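You operate a simulated robot arm through the tools that you are given. There is no shell and no other tool. Be economical: measure what you need, move in short steps, check, and stop when the job is done.

The job below is to be done with a simulated robot arm. You get a single attempt, and the scene is never put back.

TASK
Stack the tub that says "tomato sauce" from the small table on top of the tub that says "pumpkin soup".

It is judged by the outcome, as a careful person would: the job done as asked, and still so three seconds after it is handed in. It fails if anything else is knocked over, pushed out of place, dropped, spilled or broken.

THE ROBOT
A 7-joint arm with a two-finger parallel gripper, fixed in place. Base frame: the origin is at the foot of the arm, x ahead of it, y to its left, z up; the work surface is at about z = 0.78. Units: m, rad, N and s.
With the tool pointing down near the work surface it reaches from about 0.22 to 0.68 m from the base axis. Its first joint turns from -1.152 to 1.152 rad. Payload 2.4 kg.
Tool frame: the origin (TCP) lies between the finger pads and is the grasp point; the fingertips stand 0.03 m ahead of it; z points along the fingers, y is the line along which they close. Largest opening 0.094 m; finger width 0.028, thickness 0.01; the body of the gripper, 0.05 by 0.096 m, starts 0.055 m behind the TCP.
Orientation is that of the tool frame in the base frame, as [roll, pitch, yaw] about the fixed x, y, z axes, in that order (R = Rz(yaw) Ry(pitch) Rx(roll)). With the fingers straight down and closing along the base's y, the tool's x points along the base's -x, its y along +y and its z along -z.

THE INTERFACE
- The arm moves only by the tool play_rows. Its argument "plan" is one flat list of numbers, 7 for each row, row after row: the shift along the tool's x, y, z in units of 25 mm (1.0 is 25 mm), then the turn, a rotation vector about the tool's x, y, z in units of 5 degrees (1.0 is 5 degrees), then the closure in counts, from 0 (fully open) to 255 (shut). In form: [dx, dy, dz, rx, ry, rz, gripper, dx, dy, dz, rx, ry, rz, gripper, ...]. A call has 1 to 20 rows; each row shifts and turns the commanded pose from where the row before left it, along the tool's axes as they then stand. A call with a number of a shift or a turn outside -1 to 1 is refused whole. A row lasts 0.2 s, in which the tool goes at most 0.05 m and 0.15 rad; a call with a longer step from one row to the next is refused whole, and so is a gripper value outside its range. A pose out of reach is approached as far as the arm can. The call stops where the force on the tool passes 40 N (or 10 N more than at its start, if that is more) or the arm is blocked; 0.2 s more then pass. The fingers move at their own pace (about 0.153 m/s each) and stop on an object; they squeeze with about 24 N. The grip force told is the motor's: it shows also when the fingers shut on nothing. Time passes only in rows, and 0.2 s behind the last, so rows that do not move let the fingers close. The reply holds the time, the measured pose of the TCP, the force on the tool along the base axes, the opening and the grip force, in the units named above and with some noise, and new pictures: "pictures" is both (left out), scene, wrist or none.
- Cameras (640 x 400 px; columns grow to the right, rows downward): "scene" is fixed at [0.0515, 0.52, 1.4188]; the picture's right is [-0.27, -0.96, 0.00], its down [-0.76, 0.21, -0.62] and it looks along [0.60, -0.16, -0.79] (base axes); focal length 341 px, centre (320, 200). "wrist" rides on the gripper at [0.076, 0.014, -0.103] in the tool frame; the picture's right is [-0.18, 0.98, 0.00], its down [-0.75, -0.14, -0.64] and it looks along [-0.63, -0.12, 0.77] (tool axes); focal length 243 px, centre (320, 200). There is no depth. A picture from a camera that has moved, and an enlarged one, comes with that camera's place and axes in the base frame and with its lens.
- enlarge(camera, box): a new picture of the part [left, top, right, bottom] of that camera's present view, enlarged. It takes no simulated time.
- sign_off(): hands the job in; it is judged then, once.

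Go step by step. Nothing tells you positions but the pictures and the camera data: compare them with the known pose of the tool, close in by small moves and look again before you grip or let go. The budget is 90 turns and 200 pictures, counting those below and the enlarged ones. Unless the task says otherwise, let go and move clear before handing in, and close with one line.

The tools are called after ">>>" by a JSON object that holds its "method" and its "body". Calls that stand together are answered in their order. play_rows: Moves the arm, as the interface text tells. Its arguments: {"type":"object","properties":{"plan":{"type":"array","items":{"type":"number"}},"pictures":{"type":"string","enum":["both","scene","wrist","none"]}},"required":["plan"]} The other tools are called the same way: enlarge (camera, box) takes an enlarged picture of a part of a camera's view; sign_off () hands the job in.

At the start:

```text
clock: 0.0
tcp_pos: [0.4119, 0.1748, 1.0809]
tool_rot: [-3.142, -0.001, 3.141]
force: [-0.7, -0.1, 0.4]
width: 0.0938
grip_force: 0.0
```

scene: 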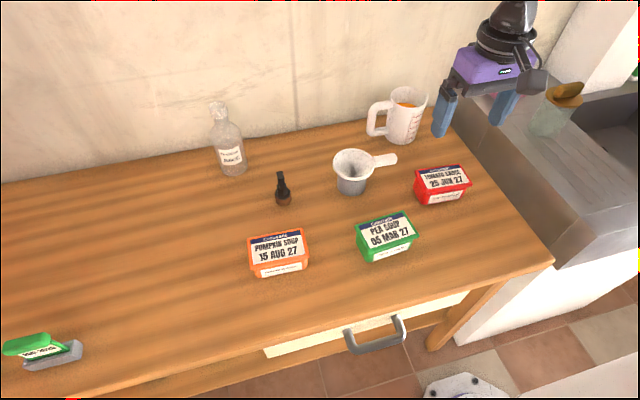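
wrist: 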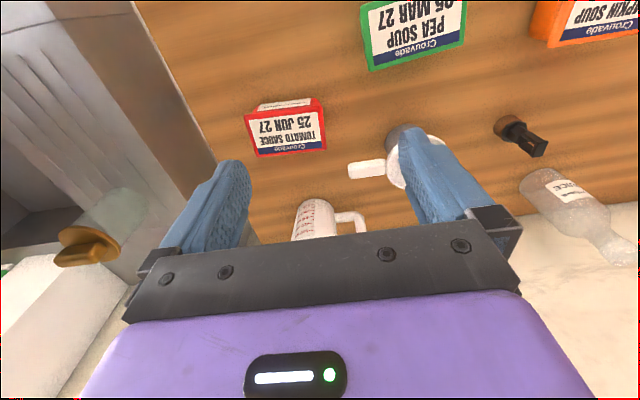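

The tomato tub (red) looks to be near (0.48, 0.11) and the pumpkin tub (orange) near (0.41, 0.51). I'll enlarge both to measure them.

>>> {"method": "enlarge", "body": {"camera": "scene", "box": [400, 150, 480, 220]}}

>>> {"method": "enlarge", "body": {"camera": "scene", "box": [235, 215, 325, 290]}}

>>> {"method": "enlarge", "body": {"camera": "wrist", "box": [220, 80, 350, 180]}}

```text
5.71 times, centred on (440, 185) of scene
camera zoom: at [0.0515, 0.52, 1.4188], right [-0.27, -0.96, 0.0], down [-0.76, 0.21, -0.62], along [0.6, -0.16, -0.79], focal length 1948 px, centre (-366, 286)
```

zoom: 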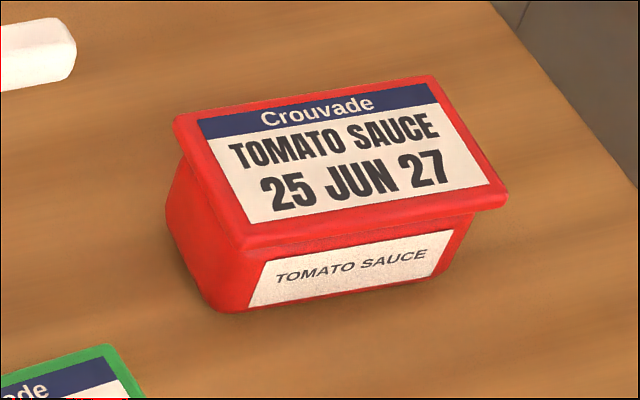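

```text
5.33 times, centred on (280, 252) of scene
camera zoom: at [0.0515, 0.52, 1.4188], right [-0.27, -0.96, 0.0], down [-0.76, 0.21, -0.62], along [0.6, -0.16, -0.79], focal length 1818 px, centre (533, -80)
```

zoom: 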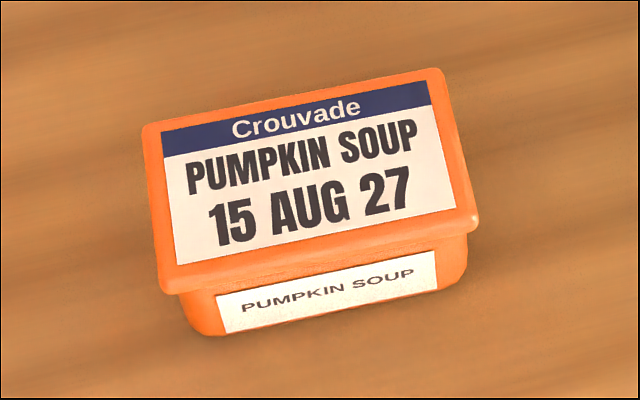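

```text
4.00 times, centred on (285, 130) of wrist
camera zoom: at [0.3354, 0.1872, 1.1831], right [0.18, 0.98, 0.0], down [0.75, -0.14, 0.64], along [0.63, -0.12, -0.77], focal length 970 px, centre (460, 480)
```

zoom: 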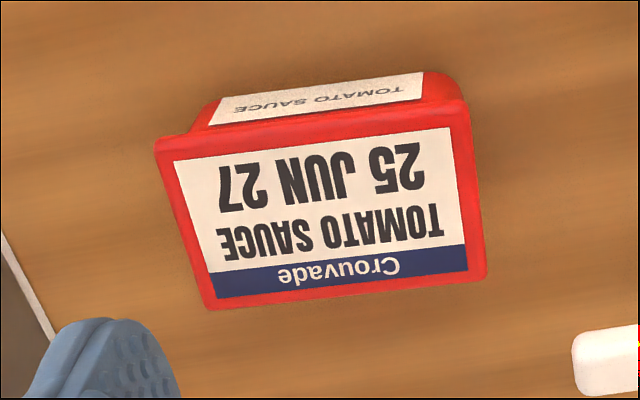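

The tomato lid centre is about (0.4825, 0.112, 0.834), 0.113 × 0.067 m, with its long side nearly along y. The pumpkin lid centre is about (0.4025, 0.511), at nearly the same angle. I'll turn the gripper about 87° so it closes along x.

>>> {"method": "play_rows", "body": {"plan": [0, 0, 0, 0, 0, -0.965, 0, 0, 0, 0, 0, 0, -0.965, 0, 0, 0, 0, 0, 0, -0.965, 0, 0, 0, 0, 0, 0, -0.965, 0, 0, 0, 0, 0, 0, -0.965, 0, 0, 0, 0, 0, 0, -0.965, 0, 0, 0, 0, 0, 0, -0.965, 0, 0, 0, 0, 0, 0, -0.965, 0, 0, 0, 0, 0, 0, -0.965, 0, 0, 0, 0, 0, 0, -0.965, 0, 0, 0, 0, 0, 0, -0.965, 0, 0, 0, 0, 0, 0, -0.965, 0, 0, 0, 0, 0, 0, -0.965, 0, 0, 0, 0, 0, 0, -0.965, 0, 0, 0, 0, 0, 0, -0.965, 0, 0, 0, 0, 0, 0, -0.965, 0, 0, 0, 0, 0, 0, -0.965, 0, 0, 0, 0, 0, 0, -0.965, 0], "pictures": "scene"}}

```text
clock: 3.8
tcp_pos: [0.4112, 0.1733, 1.0805]
tool_rot: [-3.139, 0.0, -1.624]
force: [-0.2, -0.2, -0.4]
width: 0.0942
grip_force: 0.0
```

scene: 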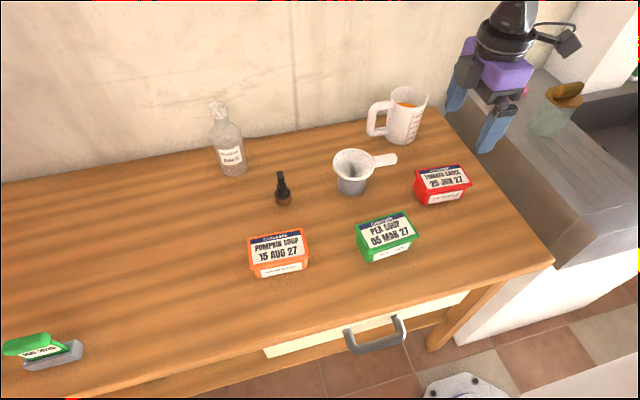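

The turn is done. Next I'll move above the tomato tub at z ≈ 0.93 and look.

>>> {"method": "play_rows", "body": {"plan": [0.383, -0.497, 1, 0, 0, 0, 0, 0.383, -0.497, 1, 0, 0, 0, 0, 0.383, -0.497, 1, 0, 0, 0, 0, 0.383, -0.497, 1, 0, 0, 0, 0, 0.383, -0.497, 1, 0, 0, 0, 0, 0.383, -0.497, 1, 0, 0, 0, 0, 0, 0, 0, 0, 0, 0, 0]}}

```text
clock: 5.4
tcp_pos: [0.4805, 0.1111, 0.9287]
tool_rot: [-3.141, 0.0, -1.626]
force: [-0.7, 0.4, 0.3]
width: 0.094
grip_force: 0.1
camera wrist: at [0.4629, 0.0349, 1.0317], right [-0.97, 0.24, 0.0], down [0.18, 0.74, 0.64], along [0.15, 0.62, -0.77], focal length 243 px, centre (320, 200)
```

scene: 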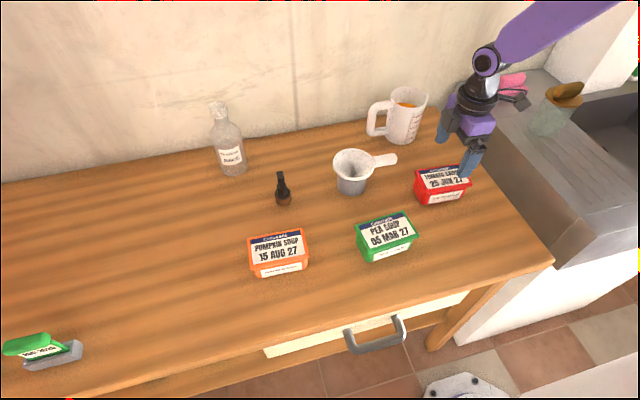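
wrist: 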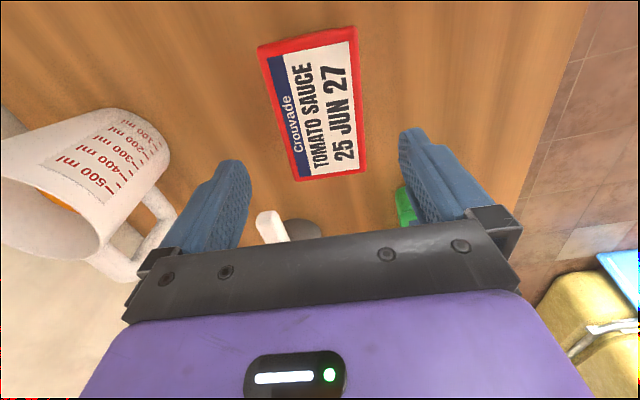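

The tub sits centred between the fingers. I'll descend to the lid height and check before closing.

>>> {"method": "play_rows", "body": {"plan": [0, -0.04, 0.8, 0, 0, 0, 0, 0, 0, 0.8, 0, 0, 0, 0, 0, 0, 0.8, 0, 0, 0, 0, 0, 0, 0.8, 0, 0, 0, 0, 0, 0, 0.8, 0, 0, 0, 0, 0, 0, 0, 0, 0, 0, 0]}}

```text
clock: 6.8
tcp_pos: [0.4813, 0.1118, 0.8293]
tool_rot: [3.141, 0.0, -1.626]
force: [0.1, -0.3, -0.3]
width: 0.0939
grip_force: 0.0
camera wrist: at [0.4637, 0.0349, 0.9328], right [-0.97, 0.24, 0.0], down [0.18, 0.74, 0.64], along [0.15, 0.62, -0.77], focal length 243 px, centre (320, 200)
```

scene: 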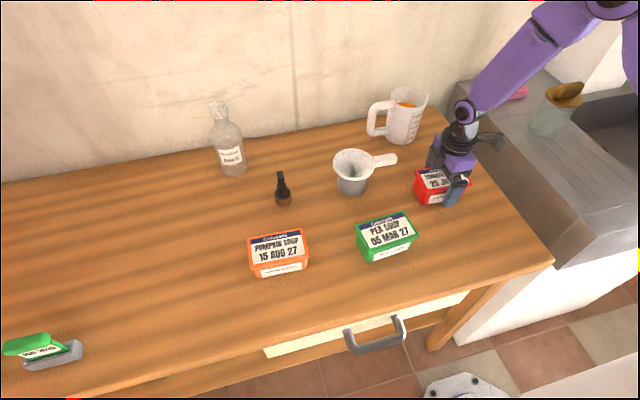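
wrist: 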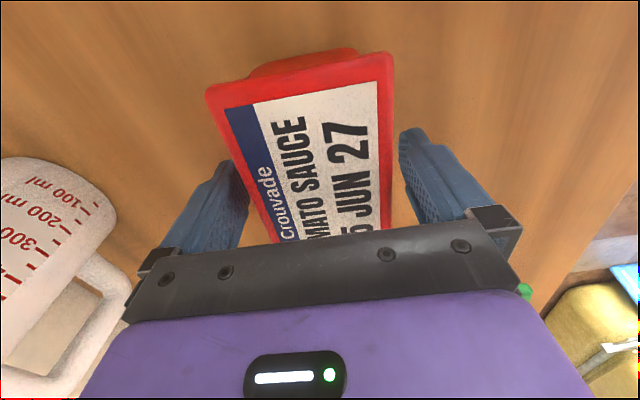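

The fingers straddle the lid with clearance on both sides, so I'll close.

>>> {"method": "play_rows", "body": {"plan": [0, 0, 0, 0, 0, 0, 255, 0, 0, 0, 0, 0, 0, 255, 0, 0, 0, 0, 0, 0, 255, 0, 0, 0, 0, 0, 0, 255]}}

```text
clock: 7.8
tcp_pos: [0.4813, 0.1113, 0.8293]
tool_rot: [-3.141, 0.001, -1.625]
force: [0.8, -1.1, -0.3]
width: 0.0741
grip_force: 24.1
camera wrist: at [0.4636, 0.0347, 0.9329], right [-0.97, 0.24, 0.0], down [0.18, 0.74, 0.64], along [0.15, 0.62, -0.77], focal length 243 px, centre (320, 200)
```

scene: 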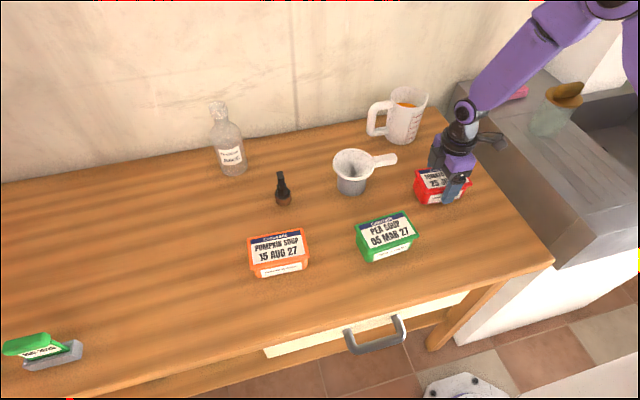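
wrist: 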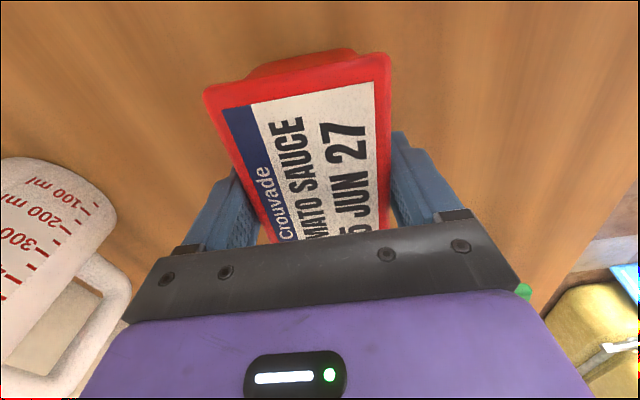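

The grip is firm at 0.074 m. I'll lift straight up.

>>> {"method": "play_rows", "body": {"plan": [0, 0, -0.4, 0, 0, 0, 255, 0, 0, -0.8, 0, 0, 0, 255, 0, 0, -0.8, 0, 0, 0, 255, 0, 0, -0.8, 0, 0, 0, 255, 0, 0, -0.8, 0, 0, 0, 255, 0, 0, -0.8, 0, 0, 0, 255, 0, 0, -0.8, 0, 0, 0, 255, 0, 0, 0, 0, 0, 0, 255]}}

```text
clock: 9.6
tcp_pos: [0.4823, 0.1131, 0.9582]
tool_rot: [-3.141, 0.001, -1.625]
force: [0.1, 0.5, -3.4]
width: 0.0745
grip_force: 24.0
camera wrist: at [0.4648, 0.0363, 1.0611], right [-0.97, 0.24, 0.0], down [0.18, 0.75, 0.64], along [0.15, 0.62, -0.77], focal length 243 px, centre (320, 200)
```

scene: 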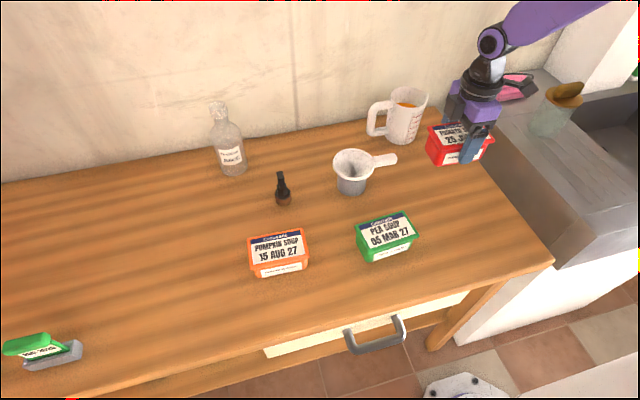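
wrist: 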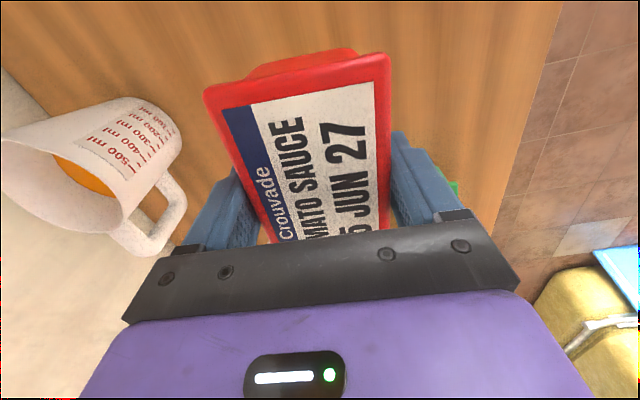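

The tub is held level. I'll carry it toward the pumpkin tub at this height and stop a little short to look.

>>> {"method": "play_rows", "body": {"plan": [-0.5, 0.15, 0, 0, 0, 0, 255, -0.95, 0.283, 0, 0, 0, 0, 255, -0.95, 0.283, 0, 0, 0, 0, 255, -0.95, 0.283, 0, 0, 0, 0, 255, -0.95, 0.283, 0, 0, 0, 0, 255, -0.95, 0.283, 0, 0, 0, 0, 255, -0.95, 0.283, 0, 0, 0, 0, 255, -0.95, 0.283, 0, 0, 0, 0, 255, -0.95, 0.283, 0, 0, 0, 0, 255, -0.95, 0.283, 0, 0, 0, 0, 255, -0.95, 0.283, 0, 0, 0, 0, 255, -0.95, 0.283, 0, 0, 0, 0, 255, -0.95, 0.283, 0, 0, 0, 0, 255, -0.95, 0.283, 0, 0, 0, 0, 255, -0.43, 0.13, 0, 0, 0, 0, 255, 0, 0, 0, 0, 0, 0, 255]}}

```text
clock: 13.0
tcp_pos: [0.4006, 0.4496, 0.9598]
tool_rot: [3.141, 0.0, -1.624]
force: [-0.1, -0.5, -3.7]
width: 0.0745
grip_force: 24.6
camera wrist: at [0.3831, 0.3735, 1.0622], right [-0.97, 0.24, 0.0], down [0.18, 0.74, 0.64], along [0.15, 0.62, -0.77], focal length 243 px, centre (320, 200)
```

scene: 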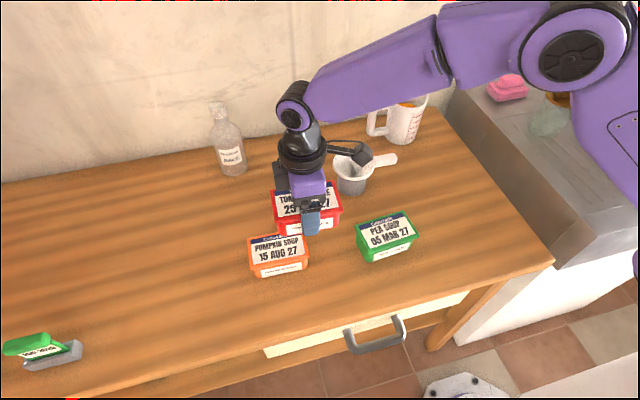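
wrist: 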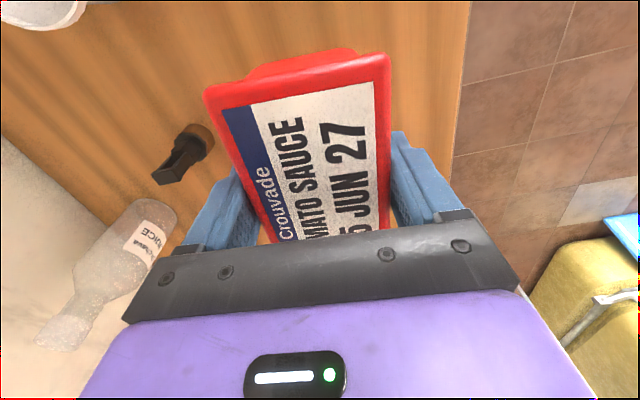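

I'm on track in line with the pumpkin tub. I'll cover the remaining 6 cm in y and drop to about z 0.91.

>>> {"method": "play_rows", "body": {"plan": [-0.6, 0.028, 0, 0, 0, 0, 255, -0.6, 0.028, 0, 0, 0, 0, 255, -0.6, 0.028, 0, 0, 0, 0, 255, -0.58, 0.028, 0, 0, 0, 0, 255, 0, 0, 0.6, 0, 0, 0, 255, 0, 0, 0.7, 0, 0, 0, 255, 0, 0, 0.7, 0, 0, 0, 255, 0, 0, 0, 0, 0, 0, 255]}}

>>> {"method": "enlarge", "body": {"camera": "scene", "box": [220, 175, 340, 285]}}

```text
clock: 14.8
tcp_pos: [0.4006, 0.5107, 0.9106]
tool_rot: [3.141, 0.0, -1.625]
force: [0.1, -0.4, -2.6]
width: 0.0743
grip_force: 24.4
camera wrist: at [0.3832, 0.4333, 1.0131], right [-0.97, 0.24, 0.0], down [0.18, 0.74, 0.64], along [0.15, 0.62, -0.77], focal length 243 px, centre (320, 200)
```

scene: 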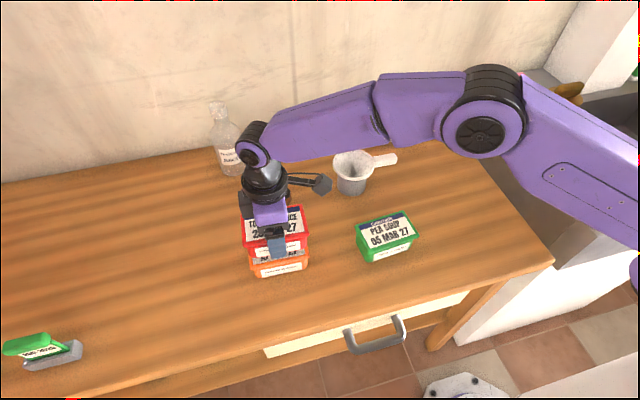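
wrist: 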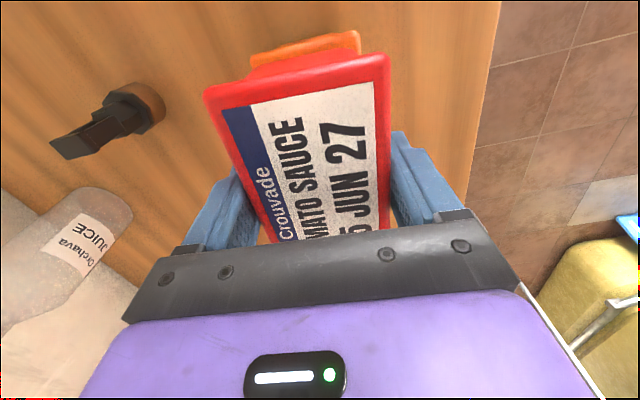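

```text
3.64 times, centred on (280, 230) of scene
camera zoom: at [0.0516, 0.5201, 1.4188], right [-0.27, -0.96, 0.0], down [-0.76, 0.21, -0.62], along [0.6, -0.16, -0.79], focal length 1240 px, centre (466, 91)
```

zoom: 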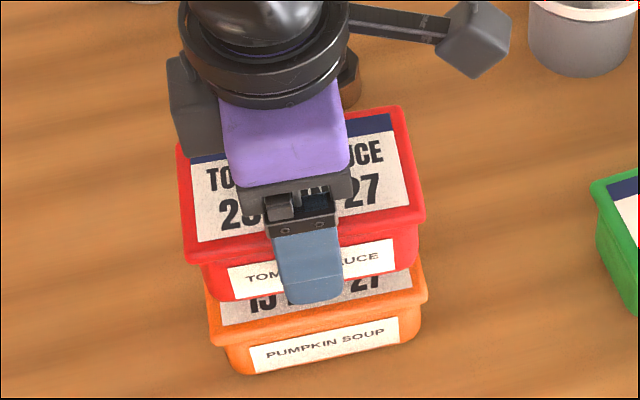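

Both cameras show the tub aligned over the pumpkin tub within about 2 mm. I'll lower it gently to contact.

>>> {"method": "play_rows", "body": {"plan": [0, 0, 0.4, 0, 0, 0, 255, 0, 0, 0.3, 0, 0, 0, 255, 0, 0, 0.2, 0, 0, 0, 255, 0, 0, 0.1, 0, 0, 0, 255, 0, 0, 0, 0, 0, 0, 255]}}

>>> {"method": "enlarge", "body": {"camera": "scene", "box": [220, 185, 340, 295]}}

```text
clock: 16.0
tcp_pos: [0.4026, 0.5108, 0.8878]
tool_rot: [-3.135, 0.008, -1.625]
force: [3.7, 4.6, 21.1]
width: 0.0746
grip_force: 24.0
camera wrist: at [0.3851, 0.4338, 0.9897], right [-0.97, 0.24, 0.0], down [0.18, 0.74, 0.65], along [0.16, 0.63, -0.76], focal length 243 px, centre (320, 200)
```

scene: 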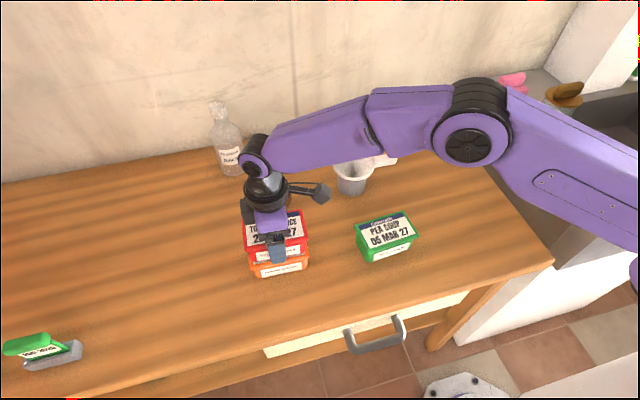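
wrist: 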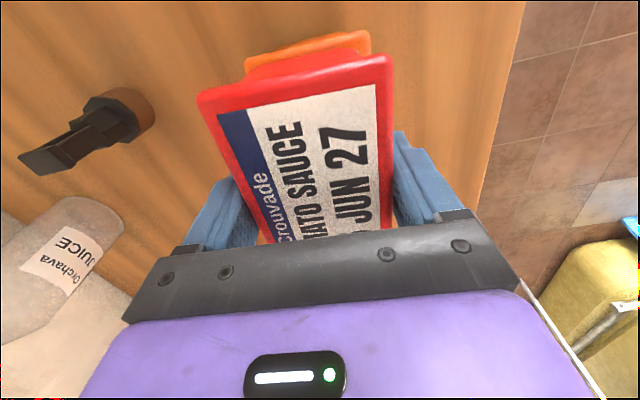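

```text
3.64 times, centred on (280, 240) of scene
camera zoom: at [0.0513, 0.5198, 1.4189], right [-0.27, -0.96, 0.0], down [-0.76, 0.21, -0.62], along [0.6, -0.16, -0.79], focal length 1240 px, centre (466, 54)
```

zoom: 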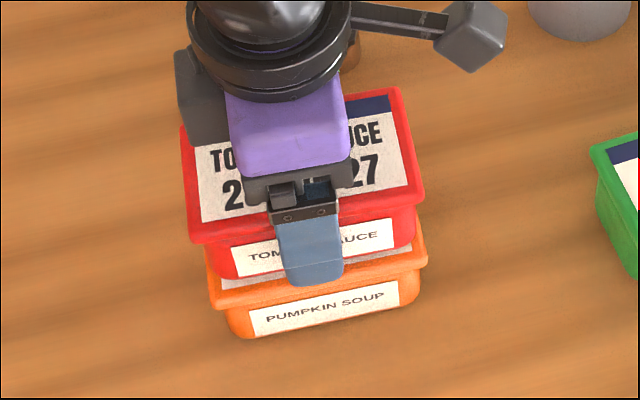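

Contact was made at z ≈ 0.888. I'll back off about 2 mm to take off the load and check the force.

>>> {"method": "play_rows", "body": {"plan": [0, 0, -0.07, 0, 0, 0, 255, 0, 0, 0, 0, 0, 0, 255], "pictures": "wrist"}}

```text
clock: 16.6
tcp_pos: [0.4017, 0.5095, 0.8877]
tool_rot: [-3.139, 0.002, -1.626]
force: [3.9, 4.7, 15.8]
width: 0.0743
grip_force: 24.9
camera wrist: at [0.3845, 0.4331, 0.9899], right [-0.97, 0.24, 0.0], down [0.18, 0.74, 0.64], along [0.15, 0.62, -0.77], focal length 243 px, centre (320, 200)
```

wrist: 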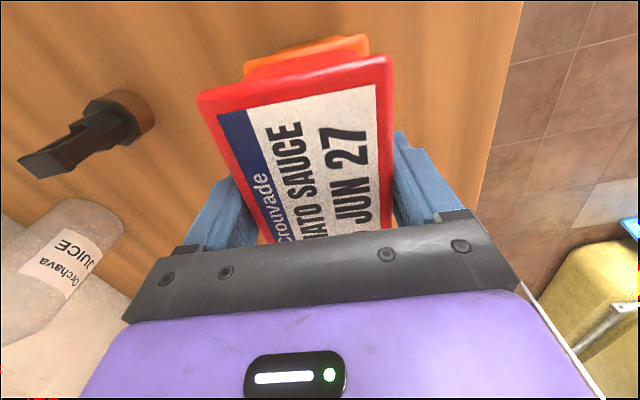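

Some load remains, so I'll back off a bit more before opening.

>>> {"method": "play_rows", "body": {"plan": [0, 0, -0.07, 0, 0, 0, 255, 0, 0, -0.04, 0, 0, 0, 255, 0, 0, 0, 0, 0, 0, 255], "pictures": "wrist"}}

>>> {"method": "enlarge", "body": {"camera": "scene", "box": [220, 185, 340, 295]}}

```text
clock: 17.4
tcp_pos: [0.4017, 0.5087, 0.8875]
tool_rot: [3.138, -0.007, -1.626]
force: [0.5, -0.8, -3.2]
width: 0.074
grip_force: 24.0
camera wrist: at [0.3847, 0.4323, 0.9913], right [-0.97, 0.24, 0.0], down [0.18, 0.75, 0.64], along [0.15, 0.62, -0.77], focal length 243 px, centre (320, 200)
```

wrist: 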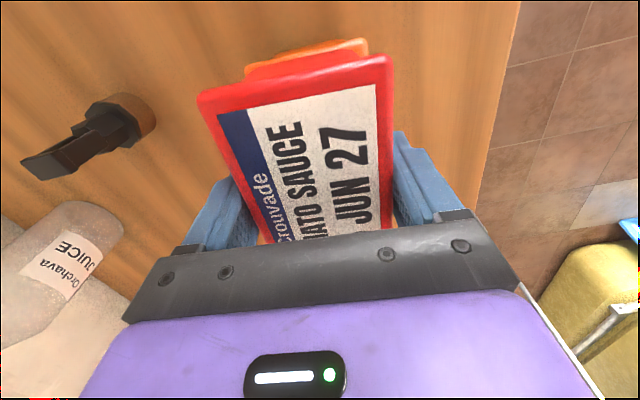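

```text
3.64 times, centred on (280, 240) of scene
camera zoom: at [0.0516, 0.52, 1.4188], right [-0.27, -0.96, 0.0], down [-0.76, 0.21, -0.62], along [0.6, -0.16, -0.79], focal length 1240 px, centre (466, 54)
```

zoom: 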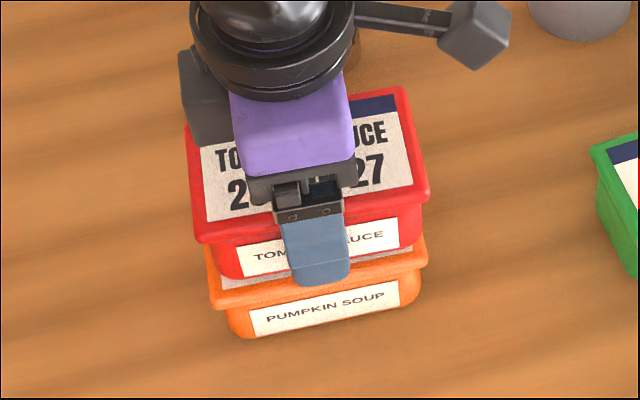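

The load is now off and the tub is just touching, still well aligned. I'll ease down 1 mm and open.

>>> {"method": "play_rows", "body": {"plan": [-0.05, 0, 0, 0, 0, 0, 255, 0, 0, 0.04, 0, 0, 0, 255, 0, 0, 0, 0, 0, 0, 160, 0, 0, 0, 0, 0, 0, 0, 0, 0, 0, 0, 0, 0, 0, 0, 0, 0, 0, 0, 0, 0]}}

>>> {"method": "enlarge", "body": {"camera": "scene", "box": [220, 185, 340, 295]}}

```text
clock: 18.8
tcp_pos: [0.4003, 0.5088, 0.8882]
tool_rot: [3.141, 0.0, -1.626]
force: [-0.6, 0.3, -0.4]
width: 0.0938
grip_force: 0.0
camera wrist: at [0.3844, 0.4344, 0.9912], right [-0.97, 0.24, 0.0], down [0.18, 0.74, 0.64], along [0.15, 0.62, -0.77], focal length 243 px, centre (320, 200)
```

scene: 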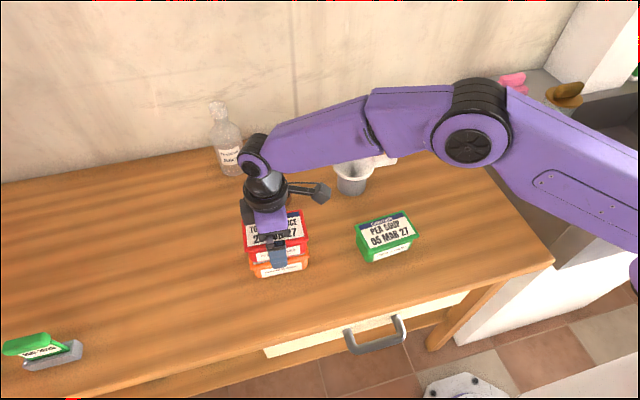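
wrist: 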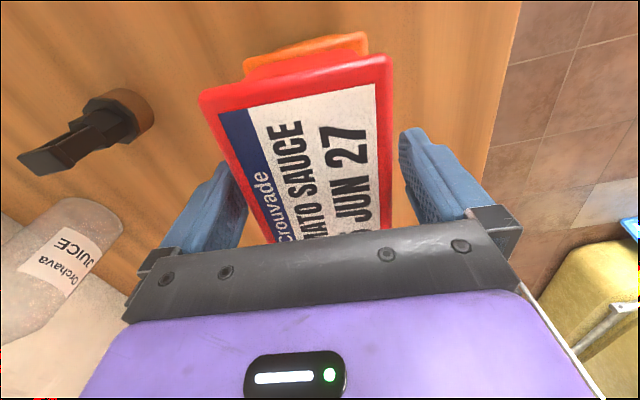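

```text
3.64 times, centred on (280, 240) of scene
camera zoom: at [0.0515, 0.52, 1.4188], right [-0.27, -0.96, 0.0], down [-0.76, 0.21, -0.62], along [0.6, -0.16, -0.79], focal length 1240 px, centre (466, 54)
```

zoom: 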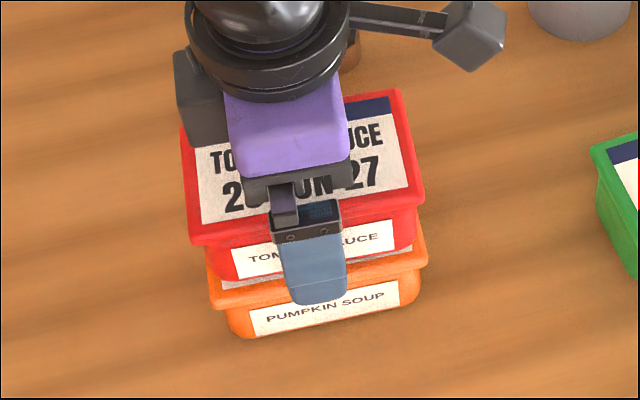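

The tub rests on the stack and the fingers are free. I'll rise straight up, then move back over the clear area.

>>> {"method": "play_rows", "body": {"plan": [0, 0, -0.4, 0, 0, 0, 0, 0, 0, -0.8, 0, 0, 0, 0, 0, 0, -0.8, 0, 0, 0, 0, 0, 0, -0.8, 0, 0, 0, 0, 0, 0, -0.8, 0, 0, 0, 0, 0, 0, -0.8, 0, 0, 0, 0, 0.8, 0, -0.4, 0, 0, 0, 0, 0.8, 0, 0, 0, 0, 0, 0, 0.8, 0, 0, 0, 0, 0, 0, 0.8, 0, 0, 0, 0, 0, 0, 0.8, 0, 0, 0, 0, 0, 0, 0.8, 0, 0, 0, 0, 0, 0, 0, 0, 0, 0, 0, 0]}}

>>> {"method": "enlarge", "body": {"camera": "scene", "box": [220, 185, 340, 295]}}

```text
refused: plan must hold 7 numbers for each row
```

```text
3.64 times, centred on (280, 240) of scene
camera zoom: at [0.0515, 0.52, 1.4188], right [-0.27, -0.96, 0.0], down [-0.76, 0.21, -0.62], along [0.6, -0.16, -0.79], focal length 1240 px, centre (466, 54)
```

zoom: 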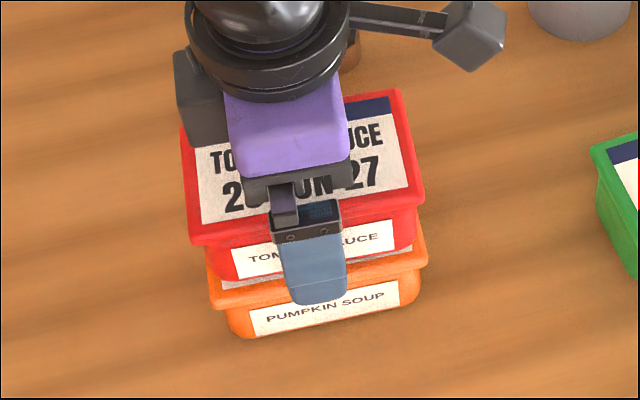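

The plan was refused because I miscounted the numbers, and nothing moved. I'll resend the same upward retreat.

>>> {"method": "play_rows", "body": {"plan": [0, 0, -0.4, 0, 0, 0, 0, 0, 0, -0.8, 0, 0, 0, 0, 0, 0, -0.8, 0, 0, 0, 0, 0, 0, -0.8, 0, 0, 0, 0, 0, 0, -0.8, 0, 0, 0, 0, 0, 0, -0.8, 0, 0, 0, 0, 0.8, 0, -0.4, 0, 0, 0, 0, 0.8, 0, 0, 0, 0, 0, 0, 0.8, 0, 0, 0, 0, 0, 0, 0.8, 0, 0, 0, 0, 0, 0, 0.8, 0, 0, 0, 0, 0, 0, 0, 0, 0, 0, 0, 0, 0]}}

>>> {"method": "enlarge", "body": {"camera": "scene", "box": [220, 185, 340, 295]}}

```text
clock: 21.4
tcp_pos: [0.3975, 0.4091, 1.0112]
tool_rot: [3.14, 0.0, -1.625]
force: [-0.2, 0.2, -0.2]
width: 0.0941
grip_force: 0.0
camera wrist: at [0.3797, 0.3334, 1.1143], right [-0.97, 0.24, 0.0], down [0.18, 0.74, 0.64], along [0.15, 0.62, -0.77], focal length 243 px, centre (320, 200)
```

scene: 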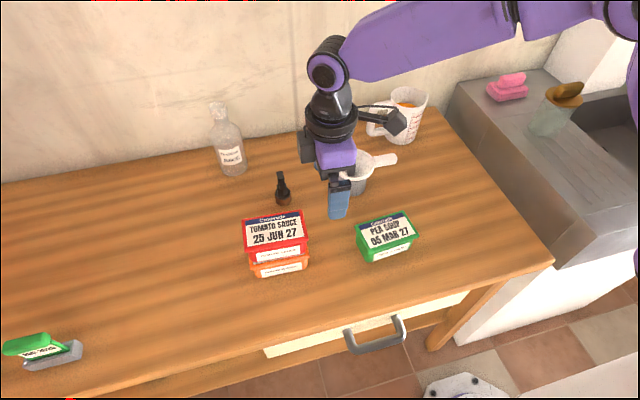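
wrist: 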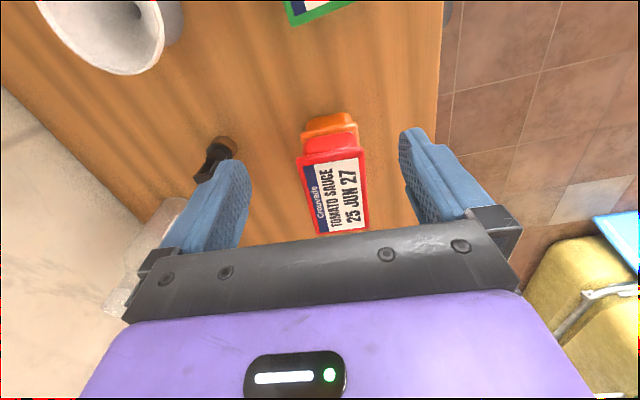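

```text
3.64 times, centred on (280, 240) of scene
camera zoom: at [0.0515, 0.52, 1.4188], right [-0.27, -0.96, 0.0], down [-0.76, 0.21, -0.62], along [0.6, -0.16, -0.79], focal length 1240 px, centre (466, 54)
```

zoom: 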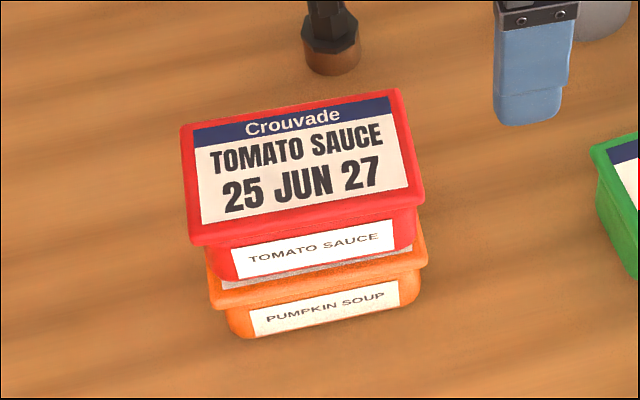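

The tomato sauce tub sits squarely and level on the pumpkin soup tub, the gripper is clear, and everything else is where it was. I'll hand it in.

>>> {"method": "sign_off", "body": {}}

```text
The job is handed in.
```

The tomato sauce tub is stacked on the pumpkin soup tub and the job is handed in; nothing else was disturbed in the last pictures I took.
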